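You operate a simulated robot arm through the tools that you are given. There is no shell and no other tool.

You are at the controls of a simulated robot arm. One attempt, no reset.

JOB
Zero the display, then test the mounted shock at the test card's speed.
Fine: zero with the lower pin out, push it home before the run. Finish with the crank at the bottom and the power off.

The check looks at the end state, three seconds after you hand in, the way a careful person would. Anything else that was tipped, shoved, dropped, spilled or broken makes it a failure.

ROBOT AND FRAMES
A 7-joint arm with a two-finger gripper, fixed in place. Base frame: the origin is at the foot of the arm, x ahead of it, y to its left, z up. Units: m, degrees, N and s.
With the tool pointing down near the work surface it reaches from about 0.1 to 0.66 m from the base axis. Its first joint turns from -166.0 to 166.0 degrees. Payload 1.71 kg.
Tool frame: the origin (TCP) lies between the finger pads and is the grasp point; the fingertips stand 0.02 m ahead of it; z points along the fingers, y is the line along which they close. The gripper opens to 0.096 m. The gripper's body begins 0.113 m behind the TCP.
Orientation is told as [roll, pitch, yaw] about the base's x, y, z axes, in that order, counted from this pose: with the fingers straight down and closing along the base's y, the tool's x points along the base's -x, its y along +y and its z along -z.

CONTROLS
- The arm moves only by the tool play_rows. Its argument "increments" is a list of rows, each a list of 7 numbers: the turn, a rotation vector about the tool's x, y, z in units of 120 degrees (1.0 is 120 degrees), then the shift along the tool's x, y, z in units of 200 mm (1.0 is 200 mm), then the closure in counts, from 0 (fully open) to 255 (shut). In form: [[ax, ay, az, x, y, z, fingers], ...]. A call has 1 to 20 rows; each row is the pose to reach, as a shift and turn from the pose commanded when the call began, along the tool's axes at that moment. A call with a number of a shift or a turn outside -1 to 1 is refused whole. Rows are played at 5 a second. More than 0.05 m and 8.6 degrees between two rows, or a gripper value outside its range, and nothing of the call is played. Where a pose cannot be reached the arm comes as near as it can. A force on the tool above 60 N (or 10 N above the force at the start of the call, whichever is more), or a blocked arm, ends the call early, and 0.2 s more pass. Each finger travels about 0.153 m/s and halts on what it meets, pressing with about 33 N; the grip force reading is that of the motor and also rises with nothing between the fingers. The clock runs only during rows and for 0.2 s after the last one: add rows that repeat a pose to give the fingers time. The reply holds the time, the measured pose of the TCP, the force on the tool along the base axes, the opening and the grip force, in the units named above and with some noise, with the torque about the TCP (base axes, N m) and any sound that the robot's microphone picked up.
- Cameras (640 x 400 px; columns grow to the right, rows downward): "scene" is fixed at [0.0519, -0.4992, 1.564]; the picture's right is [0.64, -0.77, 0.00], its down [-0.41, -0.34, -0.85] and it looks along [0.65, 0.55, -0.53] (base axes); focal length 312 px, centre (320, 200). "wrist" rides on the gripper at [0.066, 0.014, -0.145] in the tool frame; the picture's right is [-0.21, 0.98, 0.00], its down [-0.88, -0.19, -0.45] and it looks along [-0.44, -0.09, 0.90] (tool axes); focal length 275 px, centre (320, 200). There is no depth. A picture from a camera that has moved, and an enlarged one, comes with that camera's place and axes in the base frame and with its lens.
- grab_frame(camera): a new picture of that camera. No time passes.
- raise_lower(by): slides the trunk up (or, below 0, down) by that many m; the arm rides with it, the base frame stays. It gives what a move gives, with no picture.
- inspect(camera, box): a new picture of the part [left, top, right, bottom] of that camera's present view, enlarged. No time passes.
- sign_off(): hands the job in; it is judged then, once.

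Places have to be worked out from the pictures, the camera data and where the tool is seen. Open the gripper and draw the arm clear of the work before you hand the job in, unless the task says otherwise.

The tools are called after "Emit:" as name(argument=value, ...) on one line, values as JSON. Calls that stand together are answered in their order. play_rows: Moves the arm, as the interface text tells. Its arguments: {"type":"object","properties":{"increments":{"type":"array"}},"required":["increments"]} The other tools are called the same way: raise_lower (by) slides the trunk up or down; grab_frame (camera) takes a picture; inspect (camera, box) takes an enlarged picture of a part of a camera's view; sign_off () hands the job in.

At the start:

```text
time: 0.0
eef_pos: [0.4368, -0.0583, 1.3073]
tcp_rot: [0.0, 0.1, 0.0]
contact_force: [0.7, -0.2, 0.0]
ft_torque: [0.02, 0.0, -0.02]
grip_width: 0.0958
grip_force: 0.2
trunk travel left (down, up): [-0.325, 0.061]
```

scene: 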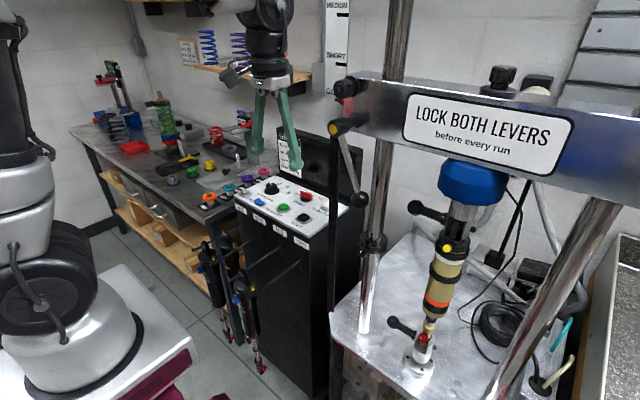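
wrist: 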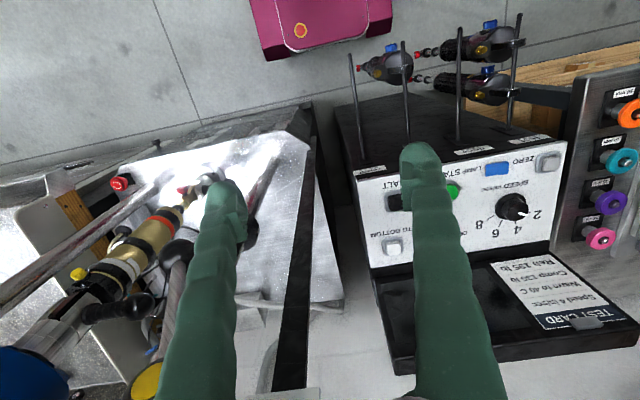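

I'll begin by looking closely at the control panel, test card, and dyno from both cameras.

Emit:
inspect(camera="wrist", box=[340, 120, 640, 340])

Emit:
inspect(camera="wrist", box=[0, 130, 340, 400])

Emit:
inspect(camera="scene", box=[220, 100, 370, 260])

Emit:
inspect(camera="scene", box=[320, 60, 640, 400])

```text
1.82 times, centred on (490, 230) of wrist
camera zoom: at [0.3705, -0.0446, 1.4515], right [0.21, 0.98, 0.0], down [0.88, -0.19, 0.44], along [0.43, -0.09, -0.9], focal length 500 px, centre (11, 146)
```

zoom: 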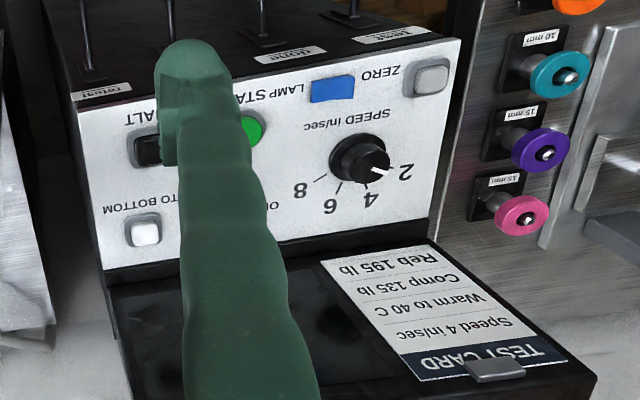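

```text
1.48 times, centred on (170, 265) of wrist
camera zoom: at [0.3705, -0.0446, 1.4515], right [0.21, 0.98, 0.0], down [0.88, -0.19, 0.44], along [0.43, -0.09, -0.9], focal length 408 px, centre (542, 104)
```

zoom: 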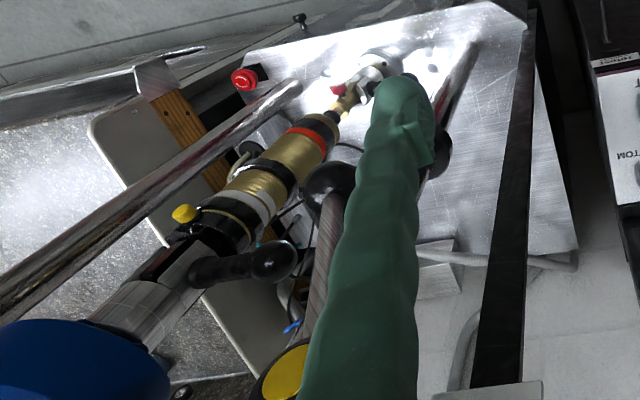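

```text
2.50 times, centred on (295, 180) of scene
camera zoom: at [0.0519, -0.4992, 1.564], right [0.64, -0.77, 0.0], down [-0.41, -0.34, -0.85], along [0.65, 0.55, -0.53], focal length 780 px, centre (382, 250)
```

zoom: 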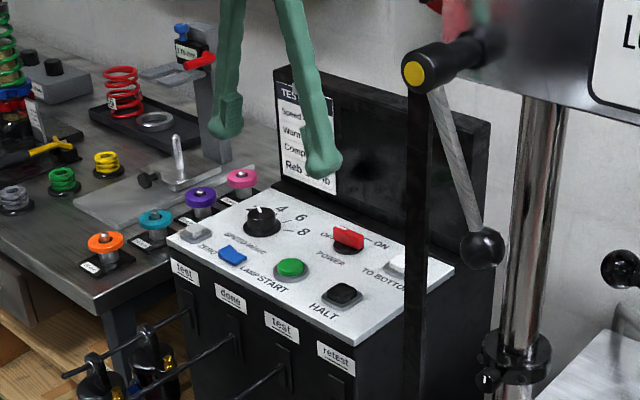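

```text
1.18 times, centred on (480, 230) of scene
camera zoom: at [0.0519, -0.4992, 1.564], right [0.64, -0.77, 0.0], down [-0.41, -0.34, -0.85], along [0.65, 0.55, -0.53], focal length 367 px, centre (132, 165)
```

zoom: 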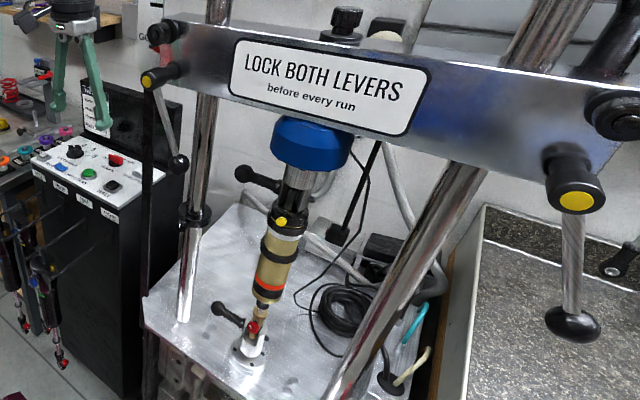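

The panel is at the left front and the dyno at the right, with the lower pin at about (0.56,-0.39,0.85). I move the arm back and to the right, well in front of the dyno, to look at it with the wrist camera.

Emit:
play_rows(increments=[[0, 0, 0, 0.11, -0.16, 0, 0], [0, 0, 0, 0.22, -0.32, 0, 0], [0, 0, 0, 0.33, -0.48, 0, 0], [0, 0, 0, 0.44, -0.64, 0, 0], [0, 0, 0, 0.55, -0.82, 0, 0], [0, 0, 0, 0.68, -1.0, 0, 0], [0, 0, 0, 0.68, -1.0, 0, 0]])

Emit:
grab_frame(camera="wrist")

Emit:
grab_frame(camera="scene")

```text
time: 1.6
eef_pos: [0.2833, -0.2564, 1.3107]
tcp_rot: [0.0, -0.8, 0.0]
contact_force: [0.1, 0.1, 0.2]
ft_torque: [-0.02, -0.06, 0.01]
grip_width: 0.0961
grip_force: 0.1
trunk travel left (down, up): [-0.325, 0.061]
```

```text
taken
camera wrist: at [0.2143, -0.243, 1.4549], right [0.21, 0.98, 0.0], down [0.87, -0.18, 0.46], along [0.45, -0.09, -0.89], focal length 275 px, centre (320, 200)
```

wrist: 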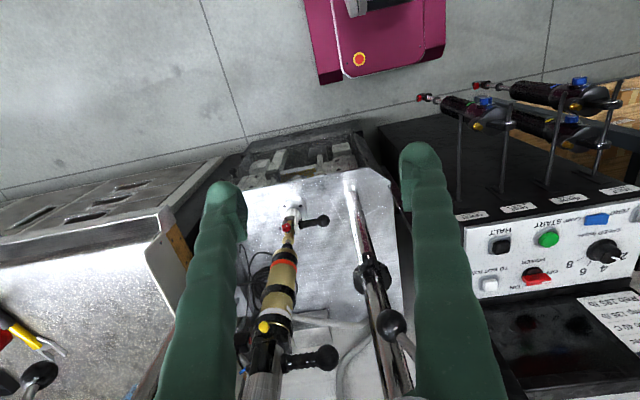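

```text
taken
```

scene: 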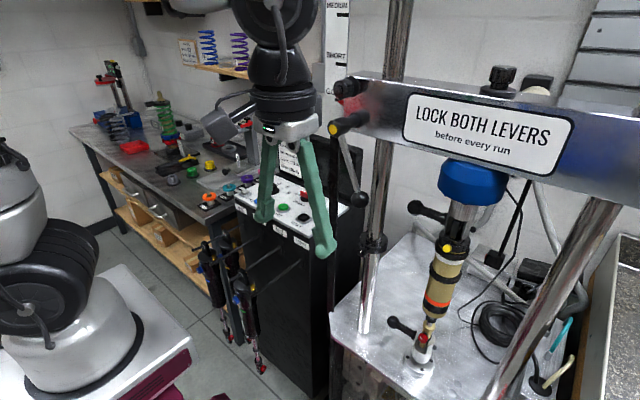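

Emit:
inspect(camera="wrist", box=[230, 160, 410, 280])

Emit:
inspect(camera="wrist", box=[230, 280, 430, 400])

Emit:
inspect(camera="wrist", box=[450, 180, 640, 300])

Emit:
inspect(camera="scene", box=[380, 180, 520, 390])

Emit:
inspect(camera="scene", box=[320, 60, 420, 260])

Emit:
inspect(camera="scene", box=[500, 80, 640, 260])

```text
3.33 times, centred on (320, 220) of wrist
camera zoom: at [0.2143, -0.243, 1.4549], right [0.21, 0.98, 0.0], down [0.87, -0.18, 0.46], along [0.45, -0.09, -0.89], focal length 918 px, centre (320, 133)
```

zoom: 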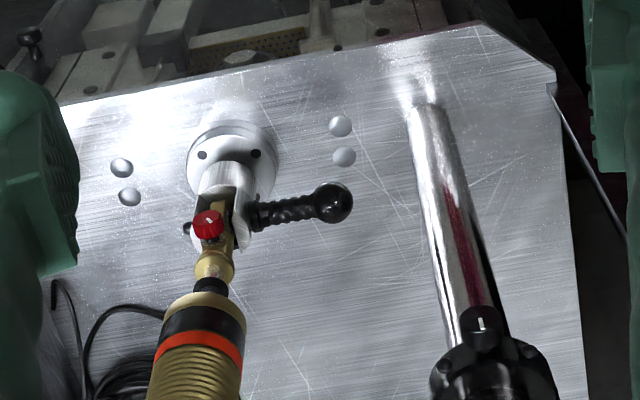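

```text
3.20 times, centred on (330, 340) of wrist
camera zoom: at [0.2143, -0.243, 1.4549], right [0.21, 0.98, 0.0], down [0.87, -0.18, 0.46], along [0.45, -0.09, -0.89], focal length 881 px, centre (288, -248)
```

zoom: 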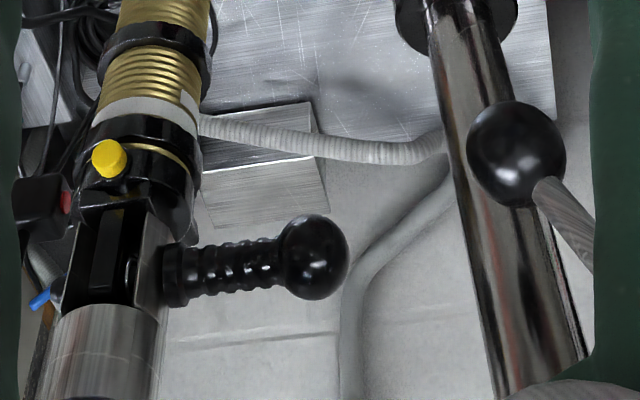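

```text
3.33 times, centred on (545, 240) of wrist
camera zoom: at [0.2143, -0.243, 1.4549], right [0.21, 0.98, 0.0], down [0.87, -0.18, 0.46], along [0.45, -0.09, -0.89], focal length 918 px, centre (-430, 67)
```

zoom: 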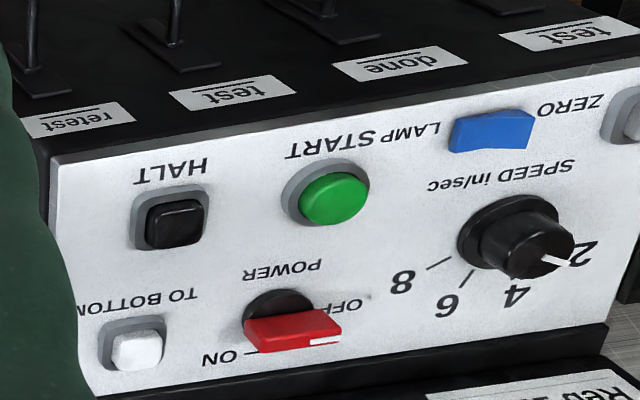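

```text
1.90 times, centred on (450, 285) of scene
camera zoom: at [0.0519, -0.4992, 1.564], right [0.64, -0.77, 0.0], down [-0.41, -0.34, -0.85], along [0.65, 0.55, -0.53], focal length 594 px, centre (72, 38)
```

zoom: 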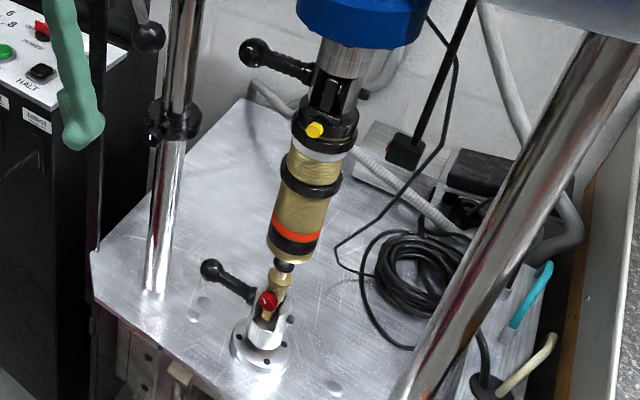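

```text
2.00 times, centred on (370, 160) of scene
camera zoom: at [0.0519, -0.4992, 1.564], right [0.64, -0.77, 0.0], down [-0.41, -0.34, -0.85], along [0.65, 0.55, -0.53], focal length 624 px, centre (220, 280)
```

zoom: 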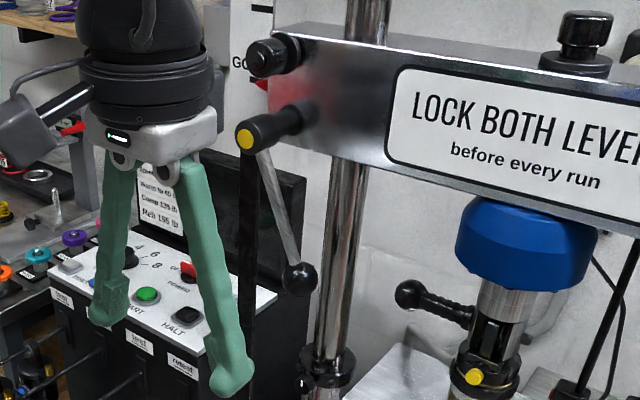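

```text
2.22 times, centred on (570, 170) of scene
camera zoom: at [0.0519, -0.4992, 1.564], right [0.64, -0.77, 0.0], down [-0.41, -0.34, -0.85], along [0.65, 0.55, -0.53], focal length 693 px, centre (-236, 267)
```

zoom: 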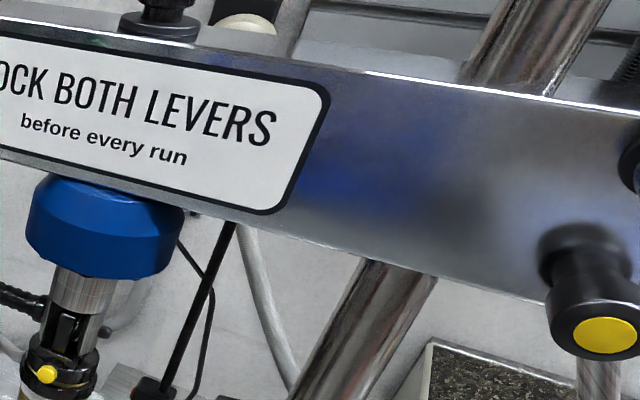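

The lower pin looks home (its end shows on the far side), and POWER is at OFF. I need to judge the lever states, so I tilt the wrist up about 40° and shift forward slightly to look at the beam.

Emit:
play_rows(increments=[[0, -0.06, 0, -0.05, 0, 0, 0], [0, -0.12, 0, -0.1, 0, 0, 0], [0, -0.18, 0, -0.18, 0, 0, 0], [0, -0.24, 0, -0.26, 0, 0, 0], [0, -0.3, 0, -0.34, 0, 0, 0], [0, -0.34, 0, -0.4, 0, 0, 0], [0, -0.34, 0, -0.4, 0, 0, 0]])

Emit:
grab_frame(camera="wrist")

Emit:
grab_frame(camera="scene")

```text
time: 3.2
eef_pos: [0.3609, -0.2576, 1.3132]
tcp_rot: [0.0, -41.7, -0.1]
contact_force: [-1.1, 0.2, -0.3]
ft_torque: [0.0, 0.0, -0.02]
grip_width: 0.0959
grip_force: 0.0
trunk travel left (down, up): [-0.325, 0.061]
```

```text
taken
camera wrist: at [0.2143, -0.2434, 1.3768], right [0.15, 0.98, 0.14], down [0.36, -0.18, 0.92], along [0.92, -0.09, -0.38], focal length 275 px, centre (320, 200)
```

wrist: 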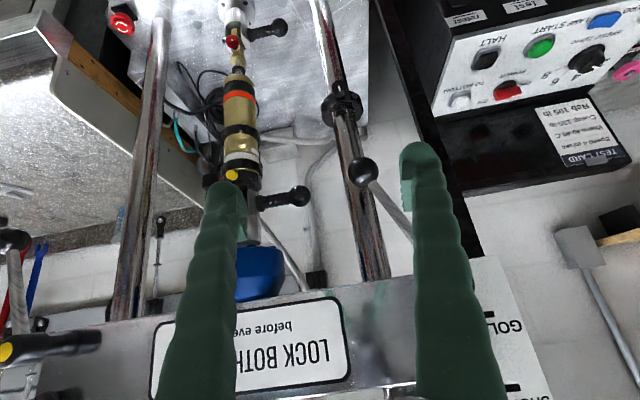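

```text
taken
```

scene: 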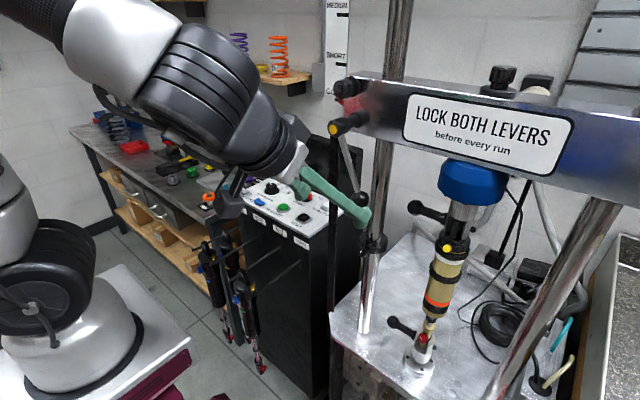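

Emit:
inspect(camera="wrist", box=[-40, 220, 160, 400])

Emit:
inspect(camera="wrist", box=[340, 130, 500, 400])

Emit:
inspect(camera="wrist", box=[430, 0, 640, 180])

Emit:
inspect(camera="wrist", box=[180, 0, 320, 240])

```text
refused: -40 is not a number from 0 to 640
```

```text
1.48 times, centred on (420, 265) of wrist
camera zoom: at [0.2143, -0.2434, 1.3768], right [0.15, 0.98, 0.14], down [0.36, -0.18, 0.92], along [0.92, -0.09, -0.38], focal length 408 px, centre (172, 104)
```

zoom: 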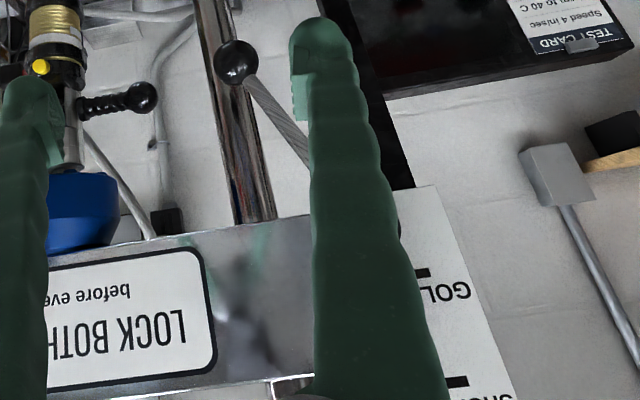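

```text
2.22 times, centred on (535, 90) of wrist
camera zoom: at [0.2143, -0.2434, 1.3768], right [0.15, 0.98, 0.14], down [0.36, -0.18, 0.92], along [0.92, -0.09, -0.38], focal length 612 px, centre (-158, 444)
```

zoom: 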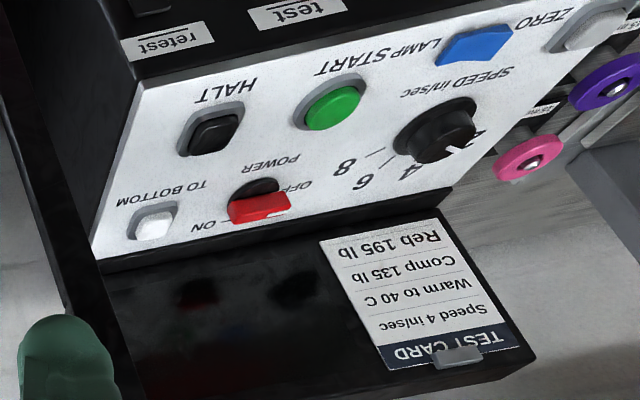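

```text
1.67 times, centred on (250, 120) of wrist
camera zoom: at [0.2143, -0.2434, 1.3768], right [0.15, 0.98, 0.14], down [0.36, -0.18, 0.92], along [0.92, -0.09, -0.38], focal length 459 px, centre (437, 333)
```

zoom: 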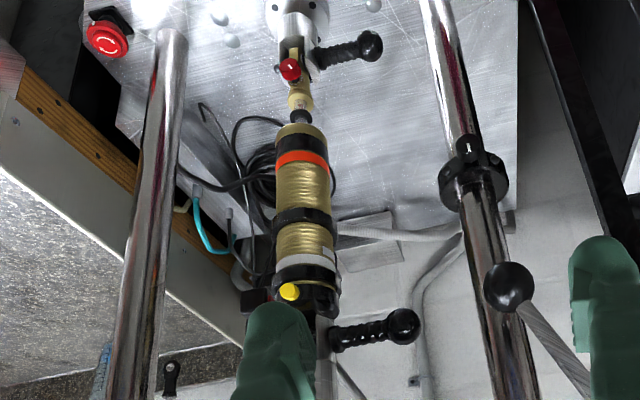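

Emit:
inspect(camera="wrist", box=[0, 220, 160, 400])

Emit:
inspect(camera="scene", box=[560, 150, 640, 400])

Emit:
inspect(camera="scene", box=[310, 60, 390, 220])

```text
2.22 times, centred on (80, 310) of wrist
camera zoom: at [0.2143, -0.2434, 1.3768], right [0.15, 0.98, 0.14], down [0.36, -0.18, 0.92], along [0.92, -0.09, -0.38], focal length 612 px, centre (853, -44)
```

zoom: 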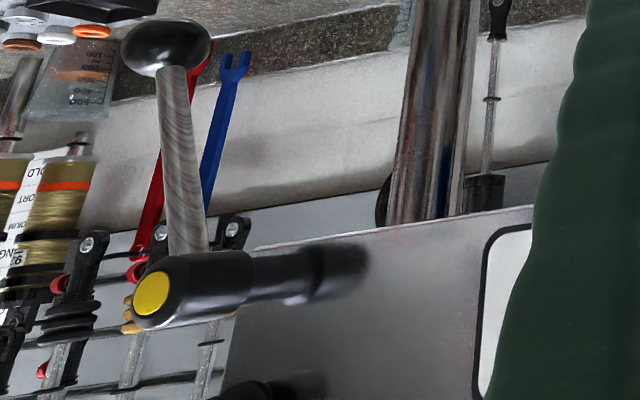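

```text
1.60 times, centred on (600, 275) of scene
camera zoom: at [0.0519, -0.4992, 1.564], right [0.64, -0.77, 0.0], down [-0.41, -0.34, -0.85], along [0.65, 0.55, -0.53], focal length 499 px, centre (-128, 80)
```

zoom: 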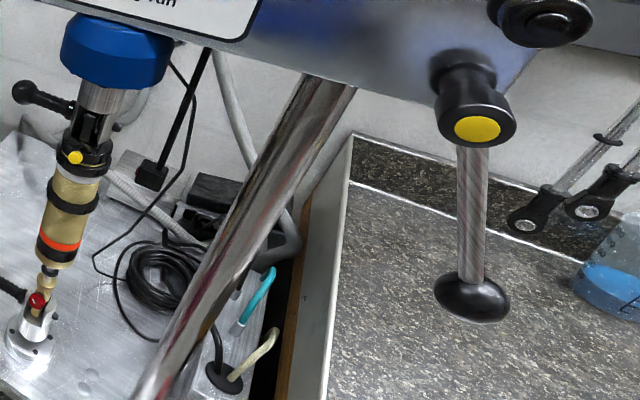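

```text
2.50 times, centred on (350, 140) of scene
camera zoom: at [0.0519, -0.4992, 1.564], right [0.64, -0.77, 0.0], down [-0.41, -0.34, -0.85], along [0.65, 0.55, -0.53], focal length 780 px, centre (245, 350)
```

zoom: 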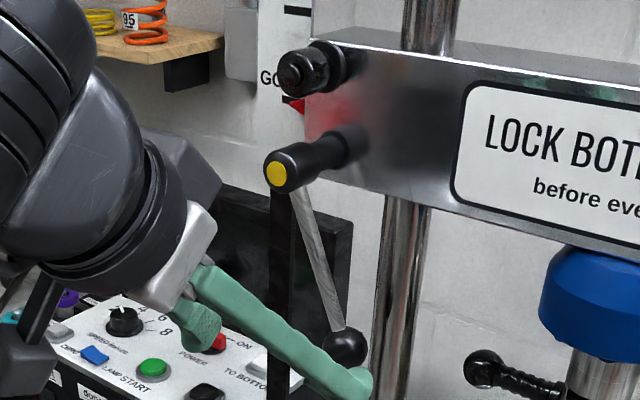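

Both levers hang at the same angle (about 24° toward −y), so they are in the same state. Now I go to the panel for a closer look before working it: sideways first, keeping clear of the left lever.

Emit:
play_rows(increments=[[0, 0, 0, 0.03, 0.2, -0.03, 0], [0, 0, 0, 0.07, 0.4, -0.06, 0], [0, 0, 0, 0.07, 0.6, -0.06, 0], [0, 0, 0, 0.07, 0.8, -0.06, 0], [0, 0, 0, 0.07, 1.0, -0.06, 0]])

Emit:
play_rows(increments=[[0, 0.05, 0, 0, 0.15, 0, 0], [0, 0.1, 0, 0, 0.3, 0, 0], [0, 0.15, 0, 0, 0.45, 0, 0], [0, 0.2, 0, 0, 0.6, 0, 0], [0, 0.2, 0, 0, 0.75, 0, 0], [0, 0.2, 0, 0, 0.75, 0, 0]])

Emit:
grab_frame(camera="wrist")

```text
time: 4.4
eef_pos: [0.3417, -0.0561, 1.313]
tcp_rot: [0.1, -41.7, 0.0]
contact_force: [0.0, 0.2, -0.3]
ft_torque: [0.01, 0.01, -0.02]
grip_width: 0.0958
grip_force: 0.1
trunk travel left (down, up): [-0.325, 0.061]
```

```text
time: 5.8
eef_pos: [0.3343, 0.1055, 1.3185]
tcp_rot: [0.3, -18.7, 2.8]
contact_force: [0.1, 1.0, 0.6]
ft_torque: [0.01, 0.01, 0.03]
grip_width: 0.0959
grip_force: 0.1
trunk travel left (down, up): [-0.325, 0.061]
```

```text
taken
camera wrist: at [0.2238, 0.1133, 1.4339], right [0.15, 0.99, 0.07], down [0.7, -0.15, 0.7], along [0.7, -0.05, -0.71], focal length 275 px, centre (320, 200)
```

wrist: 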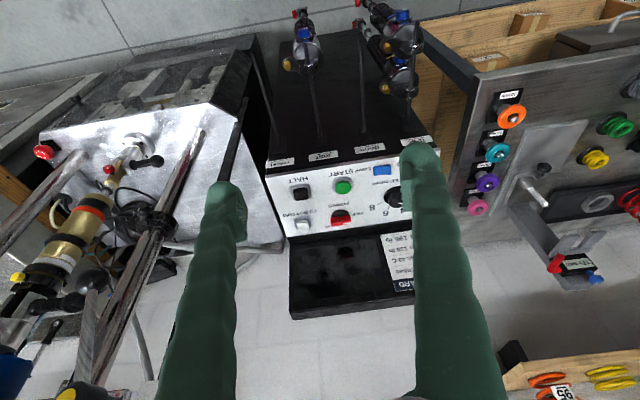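

Emit:
inspect(camera="wrist", box=[260, 140, 440, 250])

Emit:
inspect(camera="scene", box=[230, 160, 360, 250])

```text
3.56 times, centred on (350, 195) of wrist
camera zoom: at [0.2238, 0.1133, 1.4339], right [0.15, 0.99, 0.07], down [0.7, -0.15, 0.7], along [0.7, -0.05, -0.71], focal length 979 px, centre (213, 218)
```

zoom: 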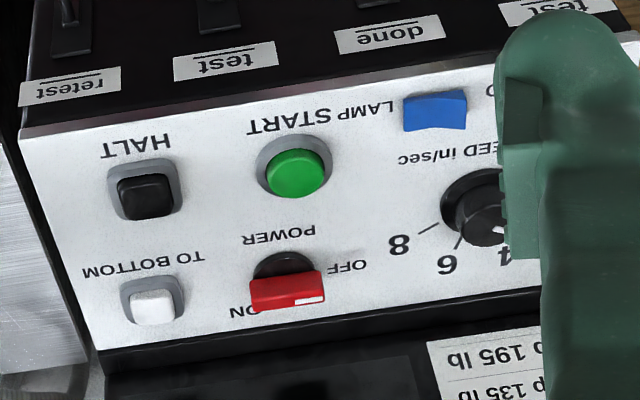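

```text
4.44 times, centred on (295, 205) of scene
camera zoom: at [0.0519, -0.4992, 1.564], right [0.64, -0.77, 0.0], down [-0.41, -0.34, -0.85], along [0.65, 0.55, -0.53], focal length 1386 px, centre (431, 178)
```

zoom: 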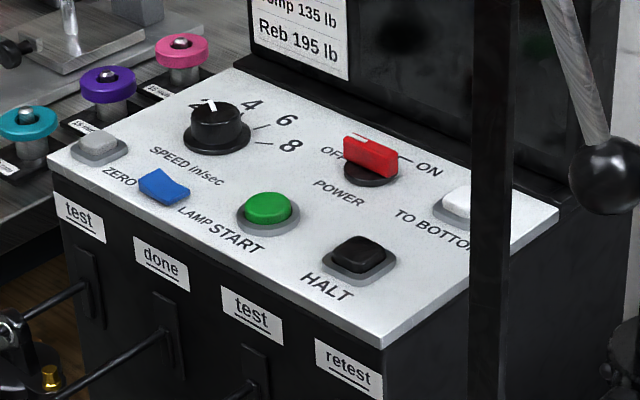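

The power switch is a red paddle (OFF at 9 o'clock, ON at about 12), centred near (0.71,0.12,1.0). The speed knob points at 2. I move forward over the panel, tilting the tool to 40° and closing the fingers to use as a pusher.

Emit:
play_rows(increments=[[0, -0.04, 0, -0.11, 0.03, 0.165, 100], [0, -0.08, 0, -0.22, 0.06, 0.33, 255], [0, -0.12, 0, -0.33, 0.09, 0.5, 255], [0, -0.16, 0, -0.44, 0.12, 0.67, 255], [0, -0.2, 0, -0.57, 0.14, 0.83, 255], [0, -0.2, 0, -0.57, 0.14, 0.83, 255]])

Emit:
grab_frame(camera="wrist")

Emit:
grab_frame(camera="scene")

```text
time: 7.2
eef_pos: [0.5009, 0.1177, 1.1916]
tcp_rot: [0.1, -41.6, 0.0]
contact_force: [-0.5, -1.0, -0.8]
ft_torque: [0.05, -0.05, 0.01]
grip_width: 0.0001
grip_force: 29.2
trunk travel left (down, up): [-0.325, 0.061]
```

```text
taken
camera wrist: at [0.3541, 0.1313, 1.2558], right [0.15, 0.98, 0.14], down [0.36, -0.19, 0.91], along [0.92, -0.09, -0.38], focal length 275 px, centre (320, 200)
```

wrist: 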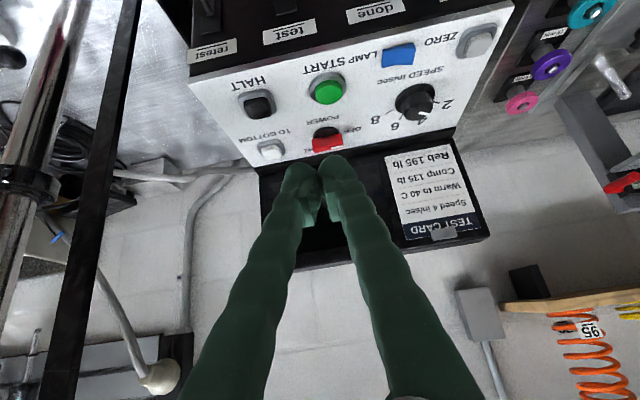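

```text
taken
```

scene: 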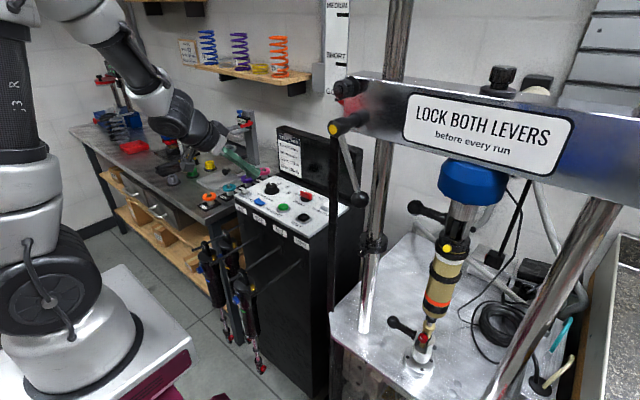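

Emit:
inspect(camera="wrist", box=[190, 20, 510, 220])

```text
2.00 times, centred on (350, 120) of wrist
camera zoom: at [0.3541, 0.1313, 1.2558], right [0.15, 0.98, 0.14], down [0.36, -0.19, 0.91], along [0.92, -0.09, -0.38], focal length 551 px, centre (260, 360)
```

zoom: 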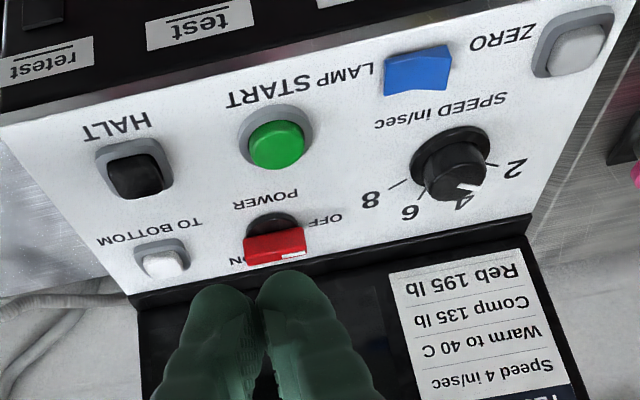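

Emit:
inspect(camera="wrist", box=[385, 70, 465, 135])

Emit:
inspect(camera="scene", box=[255, 170, 300, 210])

Emit:
inspect(camera="wrist", box=[290, 110, 370, 160])

```text
6.15 times, centred on (425, 102) of wrist
camera zoom: at [0.3541, 0.1313, 1.2558], right [0.15, 0.98, 0.14], down [0.36, -0.19, 0.91], along [0.92, -0.09, -0.38], focal length 1694 px, centre (-326, 800)
```

zoom: 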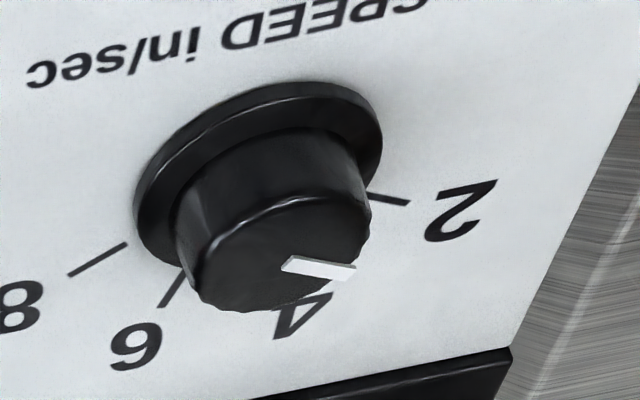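

```text
10.00 times, centred on (278, 190) of scene
camera zoom: at [0.0519, -0.4992, 1.564], right [0.64, -0.77, 0.0], down [-0.41, -0.34, -0.85], along [0.65, 0.55, -0.53], focal length 3118 px, centre (745, 300)
```

zoom: 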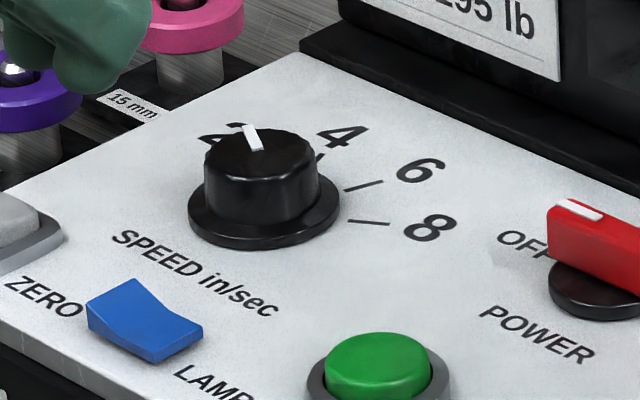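

```text
8.00 times, centred on (330, 135) of wrist
camera zoom: at [0.3541, 0.1313, 1.2558], right [0.15, 0.98, 0.14], down [0.36, -0.19, 0.91], along [0.92, -0.09, -0.38], focal length 2202 px, centre (240, 720)
```

zoom: 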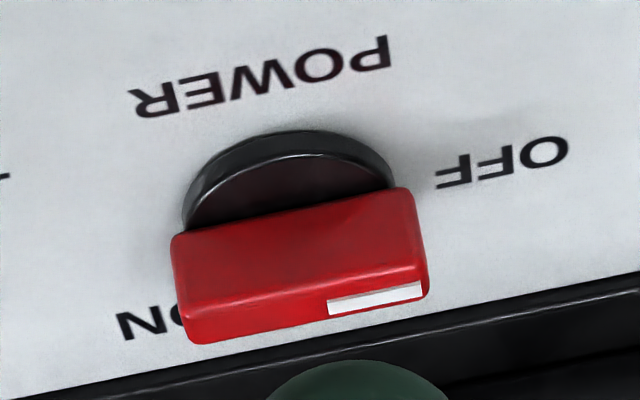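

Measured readings show a small persistent offset (~-2 cm in x), so I'll servo on measured values. I now hover the closed fingertips just in front of the left end of the power paddle.

Emit:
play_rows(increments=[[0, 0, 0, -0.04, 0.02, 0.19, 255], [0, 0, 0, -0.08, 0.04, 0.38, 255], [0, 0, 0, -0.12, 0.06, 0.57, 255], [0, 0, 0, -0.16, 0.08, 0.76, 255], [0, 0, 0, -0.195, 0.105, 0.955, 255], [0, 0, 0, -0.195, 0.105, 0.955, 255]])

Emit:
grab_frame(camera="wrist")

Emit:
inspect(camera="scene", box=[230, 140, 360, 250])

```text
time: 8.6
eef_pos: [0.6567, 0.1413, 1.0721]
tcp_rot: [0.0, -41.6, 0.0]
contact_force: [-0.6, 0.0, 0.0]
ft_torque: [-0.03, -0.02, 0.02]
grip_width: 0.0
grip_force: 29.5
trunk travel left (down, up): [-0.325, 0.061]
```

```text
taken
camera wrist: at [0.5107, 0.1556, 1.1365], right [0.15, 0.98, 0.14], down [0.36, -0.18, 0.92], along [0.92, -0.09, -0.38], focal length 275 px, centre (320, 200)
```

wrist: 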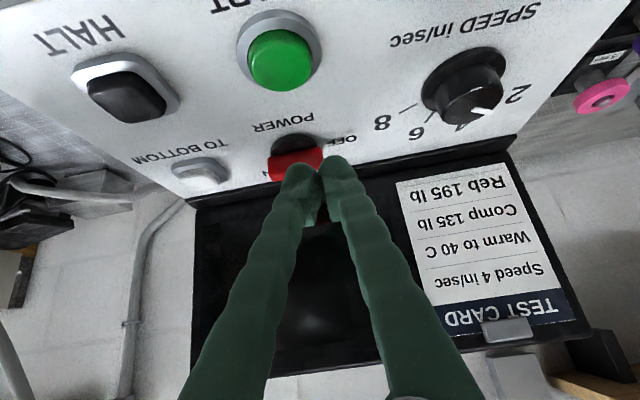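

```text
3.64 times, centred on (295, 195) of scene
camera zoom: at [0.0519, -0.4992, 1.564], right [0.64, -0.77, 0.0], down [-0.41, -0.34, -0.85], along [0.65, 0.55, -0.53], focal length 1134 px, centre (411, 218)
```

zoom: 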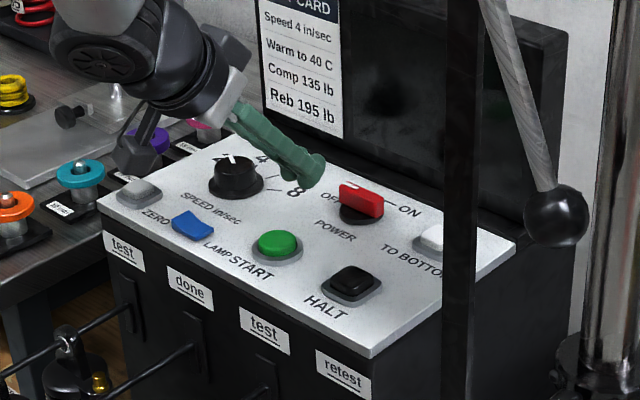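

The arm reaches here. I lower the tips beside the paddle (tip z≈1.01), still in front of it, and check.

Emit:
play_rows(increments=[[0, 0, 0, 0.05, -0.01, 0.06, 255], [0, 0, 0, 0.1, -0.015, 0.115, 255], [0, 0, 0, 0.15, -0.015, 0.17, 255], [0, 0, 0, 0.15, -0.015, 0.17, 255]])

Emit:
inspect(camera="wrist", box=[220, 80, 420, 220])

Emit:
inspect(camera="scene", box=[270, 160, 350, 220])

```text
time: 9.6
eef_pos: [0.6588, 0.1391, 1.0266]
tcp_rot: [-0.1, -41.8, 0.0]
contact_force: [-0.4, 1.2, -0.5]
ft_torque: [0.0, 0.01, -0.01]
grip_width: 0.0
grip_force: 29.3
trunk travel left (down, up): [-0.325, 0.061]
```

```text
2.86 times, centred on (320, 150) of wrist
camera zoom: at [0.5121, 0.1527, 1.091], right [0.15, 0.98, 0.14], down [0.36, -0.18, 0.91], along [0.92, -0.09, -0.38], focal length 786 px, centre (320, 343)
```

zoom: 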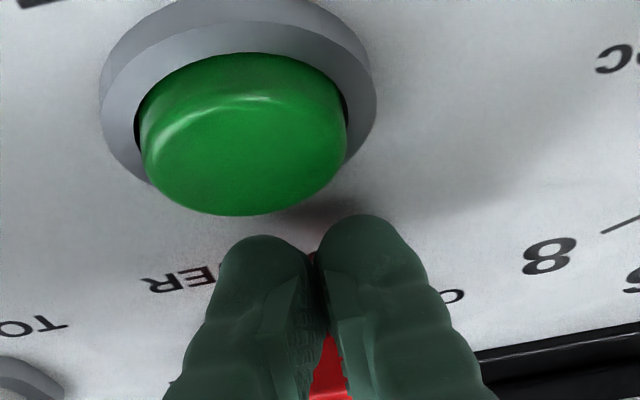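

```text
6.67 times, centred on (310, 190) of scene
camera zoom: at [0.0519, -0.4992, 1.564], right [0.64, -0.77, 0.0], down [-0.41, -0.34, -0.85], along [0.65, 0.55, -0.53], focal length 2079 px, centre (387, 267)
```

zoom: 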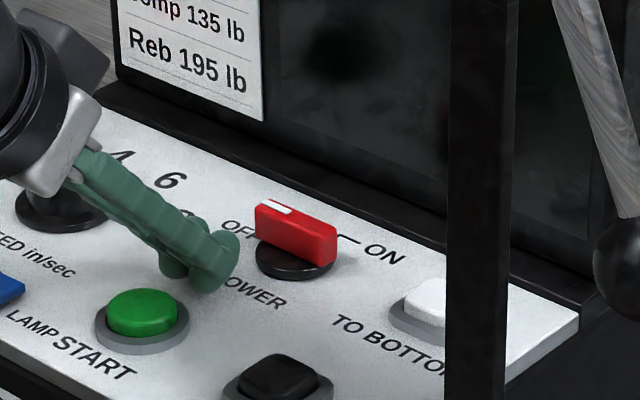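

Tips are in front of the left end of the paddle. I push toward +x to swing the paddle clockwise to ON.

Emit:
play_rows(increments=[[0, 0, 0, -0.045, 0, 0.04, 255], [0, 0, 0, -0.09, 0, 0.08, 255], [0, 0, 0, -0.13, 0, 0.115, 255], [0, 0, 0, -0.17, 0, 0.15, 255], [0, 0, 0, -0.205, -0.01, 0.18, 255], [0, 0, 0, -0.205, -0.01, 0.18, 255]])

Emit:
inspect(camera="scene", box=[270, 130, 350, 220])

```text
time: 11.0
eef_pos: [0.7106, 0.1448, 1.0273]
tcp_rot: [0.2, -41.6, 0.4]
contact_force: [-9.5, 27.5, 0.6]
ft_torque: [0.02, 0.02, -0.16]
grip_width: 0.0
grip_force: 28.9
trunk travel left (down, up): [-0.325, 0.061]
```

```text
4.44 times, centred on (310, 175) of scene
camera zoom: at [0.0519, -0.4992, 1.564], right [0.64, -0.77, 0.0], down [-0.41, -0.34, -0.85], along [0.65, 0.55, -0.53], focal length 1386 px, centre (364, 311)
```

zoom: 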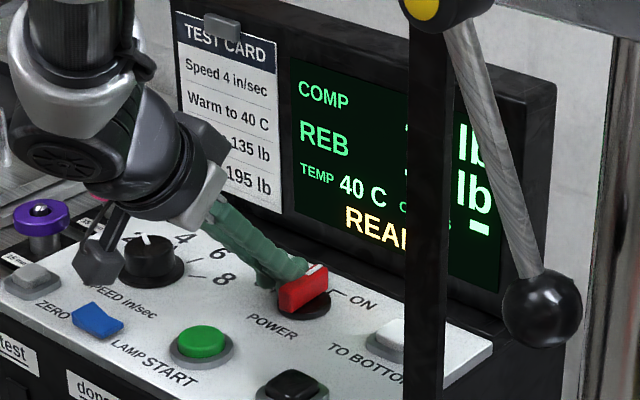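

The display lit up, showing TEMP 40 C and READY. I back off to the left and lift clear.

Emit:
play_rows(increments=[[0, 0, 0, 0, 0.1, 0, 255], [0, 0, 0, 0.02, 0.12, -0.05, 255], [0, 0, 0, -0.13, 0.12, -0.22, 255], [0, 0, 0, -0.15, 0.12, -0.42, 255], [0, 0, 0, -0.15, 0.12, -0.62, 255], [0, 0, 0, -0.15, 0.12, -0.62, 255]])

Emit:
inspect(camera="scene", box=[270, 120, 380, 220])

Emit:
grab_frame(camera="wrist")

```text
time: 12.4
eef_pos: [0.6556, 0.1595, 1.1393]
tcp_rot: [0.0, -41.5, 0.0]
contact_force: [0.1, 0.1, 0.5]
ft_torque: [0.0, 0.05, 0.01]
grip_width: 0.0001
grip_force: 30.0
trunk travel left (down, up): [-0.325, 0.061]
```

```text
4.00 times, centred on (325, 170) of scene
camera zoom: at [0.0519, -0.4992, 1.564], right [0.64, -0.77, 0.0], down [-0.41, -0.34, -0.85], along [0.65, 0.55, -0.53], focal length 1247 px, centre (300, 320)
```

zoom: 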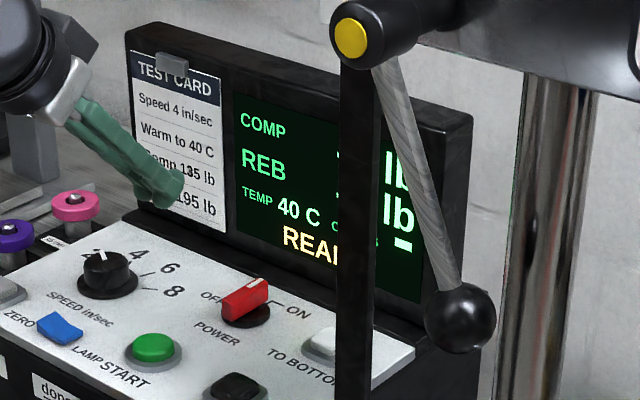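

```text
taken
camera wrist: at [0.5081, 0.1727, 1.204], right [0.16, 0.98, 0.14], down [0.36, -0.18, 0.91], along [0.92, -0.09, -0.38], focal length 275 px, centre (320, 200)
```

wrist: 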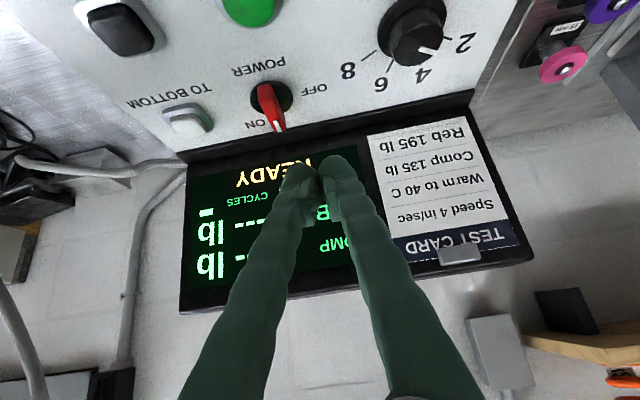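

Power is ON with the display lit. Next is the speed knob: I hover over it with partly open fingers to servo visually.

Emit:
play_rows(increments=[[0, 0, 0, 0, 0.2, 0, 200], [0, 0, 0, 0.06, 0.39, 0.07, 110], [0, 0, 0, 0.13, 0.39, 0.15, 110], [0, 0, 0, 0.13, 0.39, 0.15, 110]])

Emit:
grab_frame(camera="wrist")

Emit:
inspect(camera="scene", box=[230, 130, 340, 220])

```text
time: 13.4
eef_pos: [0.6529, 0.2361, 1.1003]
tcp_rot: [0.0, -41.5, 0.0]
contact_force: [-0.4, -0.6, -0.1]
ft_torque: [0.02, 0.03, -0.05]
grip_width: 0.0546
grip_force: 0.0
trunk travel left (down, up): [-0.325, 0.061]
```

```text
taken
camera wrist: at [0.5065, 0.2498, 1.1647], right [0.15, 0.98, 0.14], down [0.36, -0.18, 0.91], along [0.92, -0.09, -0.38], focal length 275 px, centre (320, 200)
```

wrist: 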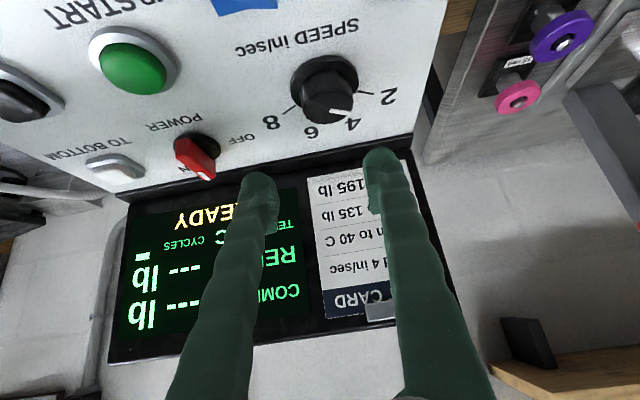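

```text
4.44 times, centred on (285, 175) of scene
camera zoom: at [0.0519, -0.4992, 1.564], right [0.64, -0.77, 0.0], down [-0.41, -0.34, -0.85], along [0.65, 0.55, -0.53], focal length 1386 px, centre (476, 311)
```

zoom: 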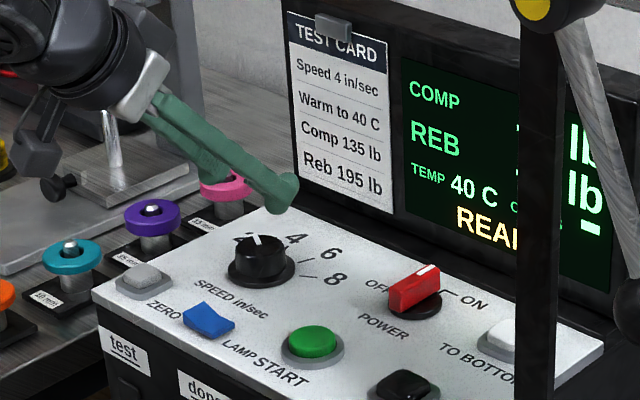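

Knob top is at about (0.655,0.250,1.03). I shift over and descend partway with fingers straddling it.

Emit:
play_rows(increments=[[0, 0, 0, 0, 0.07, 0, 110], [0, 0, 0, 0.07, 0.07, 0.09, 110], [0, 0, 0, 0.142, 0.07, 0.175, 110], [0, 0, 0, 0.142, 0.07, 0.175, 110]])

Emit:
grab_frame(camera="wrist")

Emit:
inspect(camera="scene", box=[250, 160, 310, 210])

```text
time: 14.4
eef_pos: [0.6547, 0.2505, 1.0529]
tcp_rot: [-0.1, -41.6, 0.1]
contact_force: [0.2, 0.3, -1.7]
ft_torque: [0.0, -0.01, 0.03]
grip_width: 0.0546
grip_force: 0.0
trunk travel left (down, up): [-0.325, 0.061]
```

```text
taken
camera wrist: at [0.5087, 0.2639, 1.1183], right [0.15, 0.98, 0.14], down [0.36, -0.18, 0.91], along [0.92, -0.09, -0.38], focal length 275 px, centre (320, 200)
```

wrist: 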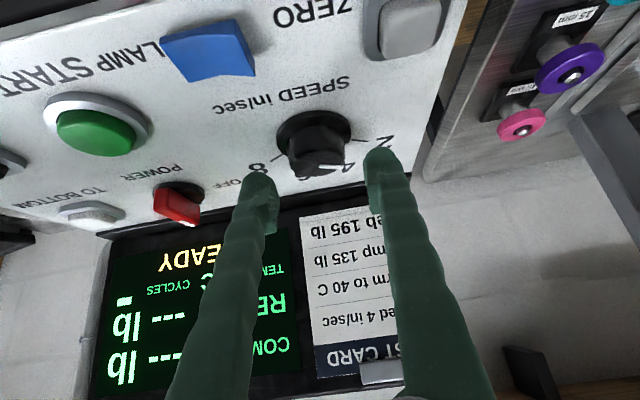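

```text
8.00 times, centred on (280, 185) of scene
camera zoom: at [0.0519, -0.4992, 1.564], right [0.64, -0.77, 0.0], down [-0.41, -0.34, -0.85], along [0.65, 0.55, -0.53], focal length 2495 px, centre (640, 320)
```

zoom: 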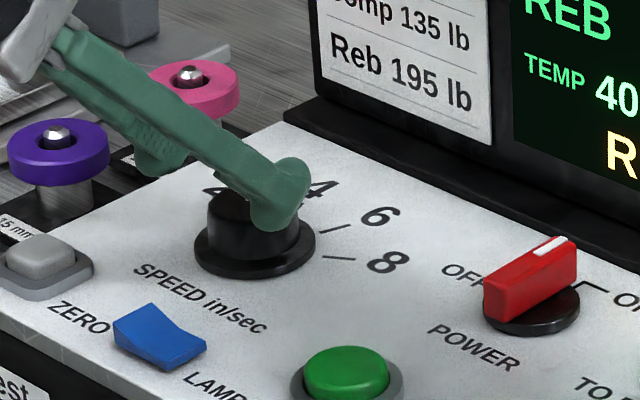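

Emit:
play_rows(increments=[[0, 0, 0, 0.045, 0, 0.035, 110], [0, 0, 0, 0.088, 0, 0.069, 110], [0, 0, 0, 0.088, 0, 0.069, 110]])

Emit:
grab_frame(camera="wrist")

Emit:
inspect(camera="scene", box=[250, 160, 310, 210])

```text
time: 15.2
eef_pos: [0.6517, 0.251, 1.0341]
tcp_rot: [0.0, -41.5, 0.0]
contact_force: [-0.4, 0.6, 0.1]
ft_torque: [-0.03, -0.03, -0.04]
grip_width: 0.0546
grip_force: 0.1
trunk travel left (down, up): [-0.325, 0.061]
```

```text
taken
camera wrist: at [0.5051, 0.2648, 1.0969], right [0.15, 0.98, 0.14], down [0.36, -0.19, 0.91], along [0.92, -0.09, -0.38], focal length 275 px, centre (320, 200)
```

wrist: 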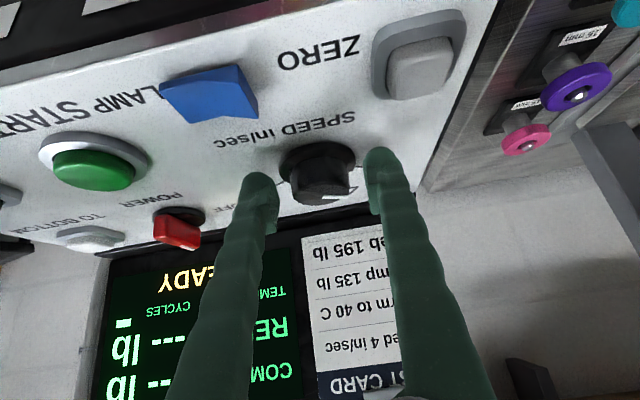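

```text
8.00 times, centred on (280, 185) of scene
camera zoom: at [0.0519, -0.4992, 1.564], right [0.64, -0.77, 0.0], down [-0.41, -0.34, -0.85], along [0.65, 0.55, -0.53], focal length 2495 px, centre (640, 320)
```

zoom: 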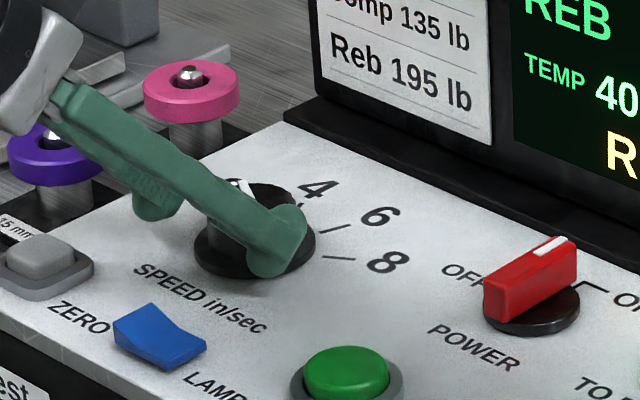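

Emit:
play_rows(increments=[[0, 0, 0, 0, 0, 0, 180], [0, 0, 0, 0, 0, 0, 255], [0, 0, 0, 0, 0, 0, 255]])

Emit:
inspect(camera="scene", box=[250, 160, 310, 210])

```text
time: 16.0
eef_pos: [0.6456, 0.2495, 1.0385]
tcp_rot: [0.0, -42.2, -0.1]
contact_force: [-5.6, -6.1, 11.9]
ft_torque: [-0.07, 0.02, -0.13]
grip_width: 0.0059
grip_force: 29.5
trunk travel left (down, up): [-0.325, 0.061]
```

```text
8.00 times, centred on (280, 185) of scene
camera zoom: at [0.0519, -0.4992, 1.564], right [0.64, -0.77, 0.0], down [-0.41, -0.34, -0.85], along [0.65, 0.55, -0.53], focal length 2495 px, centre (640, 320)
```

zoom: 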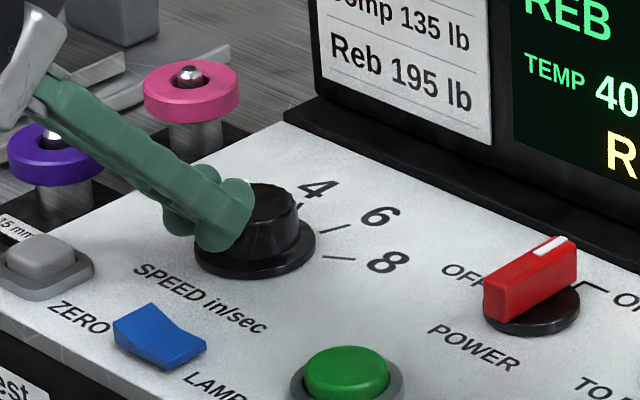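

The fingers closed just in front of the knob's centre and slid off it. I reopen, lift slightly and re-measure.

Emit:
play_rows(increments=[[0, 0, 0, 0, 0, 0, 180], [0, 0, 0, 0, 0, 0, 100], [0, 0, 0, 0, 0, 0, 100], [0, 0, 0, -0.1, 0, -0.11, 100], [0, 0, 0, -0.12, 0, -0.15, 100], [0, 0, 0, -0.12, 0, -0.15, 100]])

Emit:
grab_frame(camera="wrist")

Emit:
inspect(camera="wrist", box=[240, 60, 400, 200])

Emit:
inspect(camera="scene", box=[250, 160, 310, 210])

```text
time: 17.4
eef_pos: [0.6507, 0.2509, 1.0722]
tcp_rot: [0.0, -41.6, 0.0]
contact_force: [-0.2, -0.1, 0.3]
ft_torque: [0.04, -0.01, 0.0]
grip_width: 0.0584
grip_force: 0.0
trunk travel left (down, up): [-0.325, 0.061]
```

```text
taken
camera wrist: at [0.5045, 0.265, 1.1365], right [0.15, 0.98, 0.14], down [0.36, -0.18, 0.91], along [0.92, -0.09, -0.38], focal length 275 px, centre (320, 200)
```

wrist: 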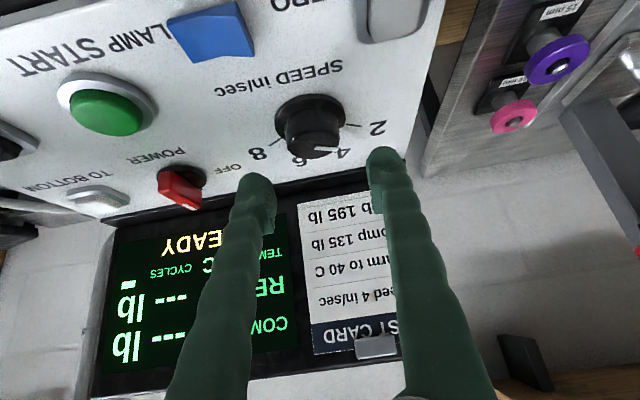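

```text
2.86 times, centred on (320, 130) of wrist
camera zoom: at [0.5045, 0.265, 1.1365], right [0.15, 0.98, 0.14], down [0.36, -0.18, 0.91], along [0.92, -0.09, -0.38], focal length 786 px, centre (320, 400)
```

zoom: 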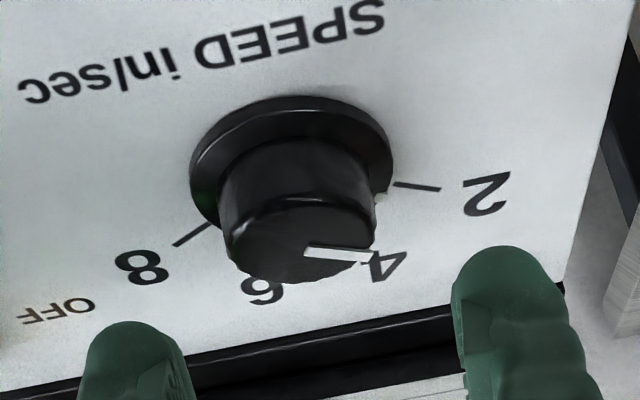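

```text
8.00 times, centred on (280, 185) of scene
camera zoom: at [0.0519, -0.4992, 1.564], right [0.64, -0.77, 0.0], down [-0.41, -0.34, -0.85], along [0.65, 0.55, -0.53], focal length 2495 px, centre (640, 320)
```

zoom: 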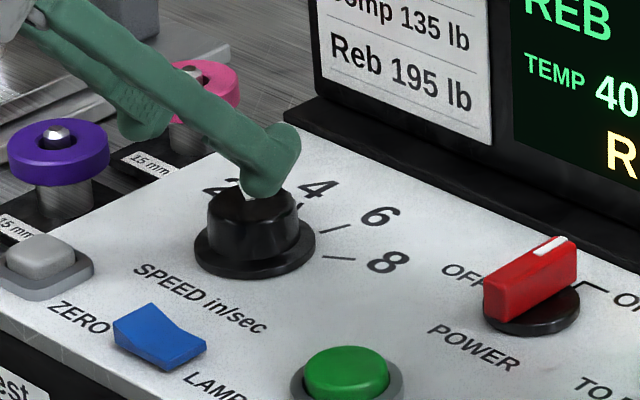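

Refined knob centre is about (0.661,0.251), top z≈1.032. I try making the tool more vertical at this hover, to get a squarer grip.

Emit:
play_rows(increments=[[0, 0.05, 0, 0, 0, 0, 100], [0, 0.1, 0, 0, 0, 0, 100], [0, 0.15, 0, 0, 0, 0, 100], [0, 0.15, 0, 0, 0, 0, 100]])

Emit:
grab_frame(camera="wrist")

```text
time: 18.4
eef_pos: [0.6493, 0.252, 1.0718]
tcp_rot: [-0.1, -23.5, -0.1]
contact_force: [0.2, 0.2, 0.7]
ft_torque: [-0.01, 0.04, 0.0]
grip_width: 0.0582
grip_force: 0.0
trunk travel left (down, up): [-0.325, 0.061]
```

```text
taken
camera wrist: at [0.5301, 0.2653, 1.1785], right [0.19, 0.98, 0.08], down [0.63, -0.19, 0.76], along [0.76, -0.09, -0.65], focal length 275 px, centre (320, 200)
```

wrist: 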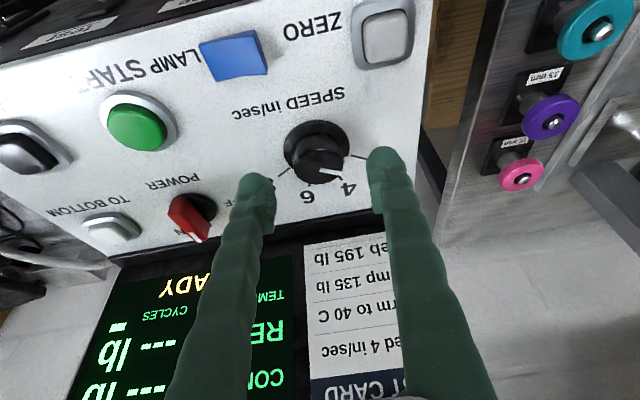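

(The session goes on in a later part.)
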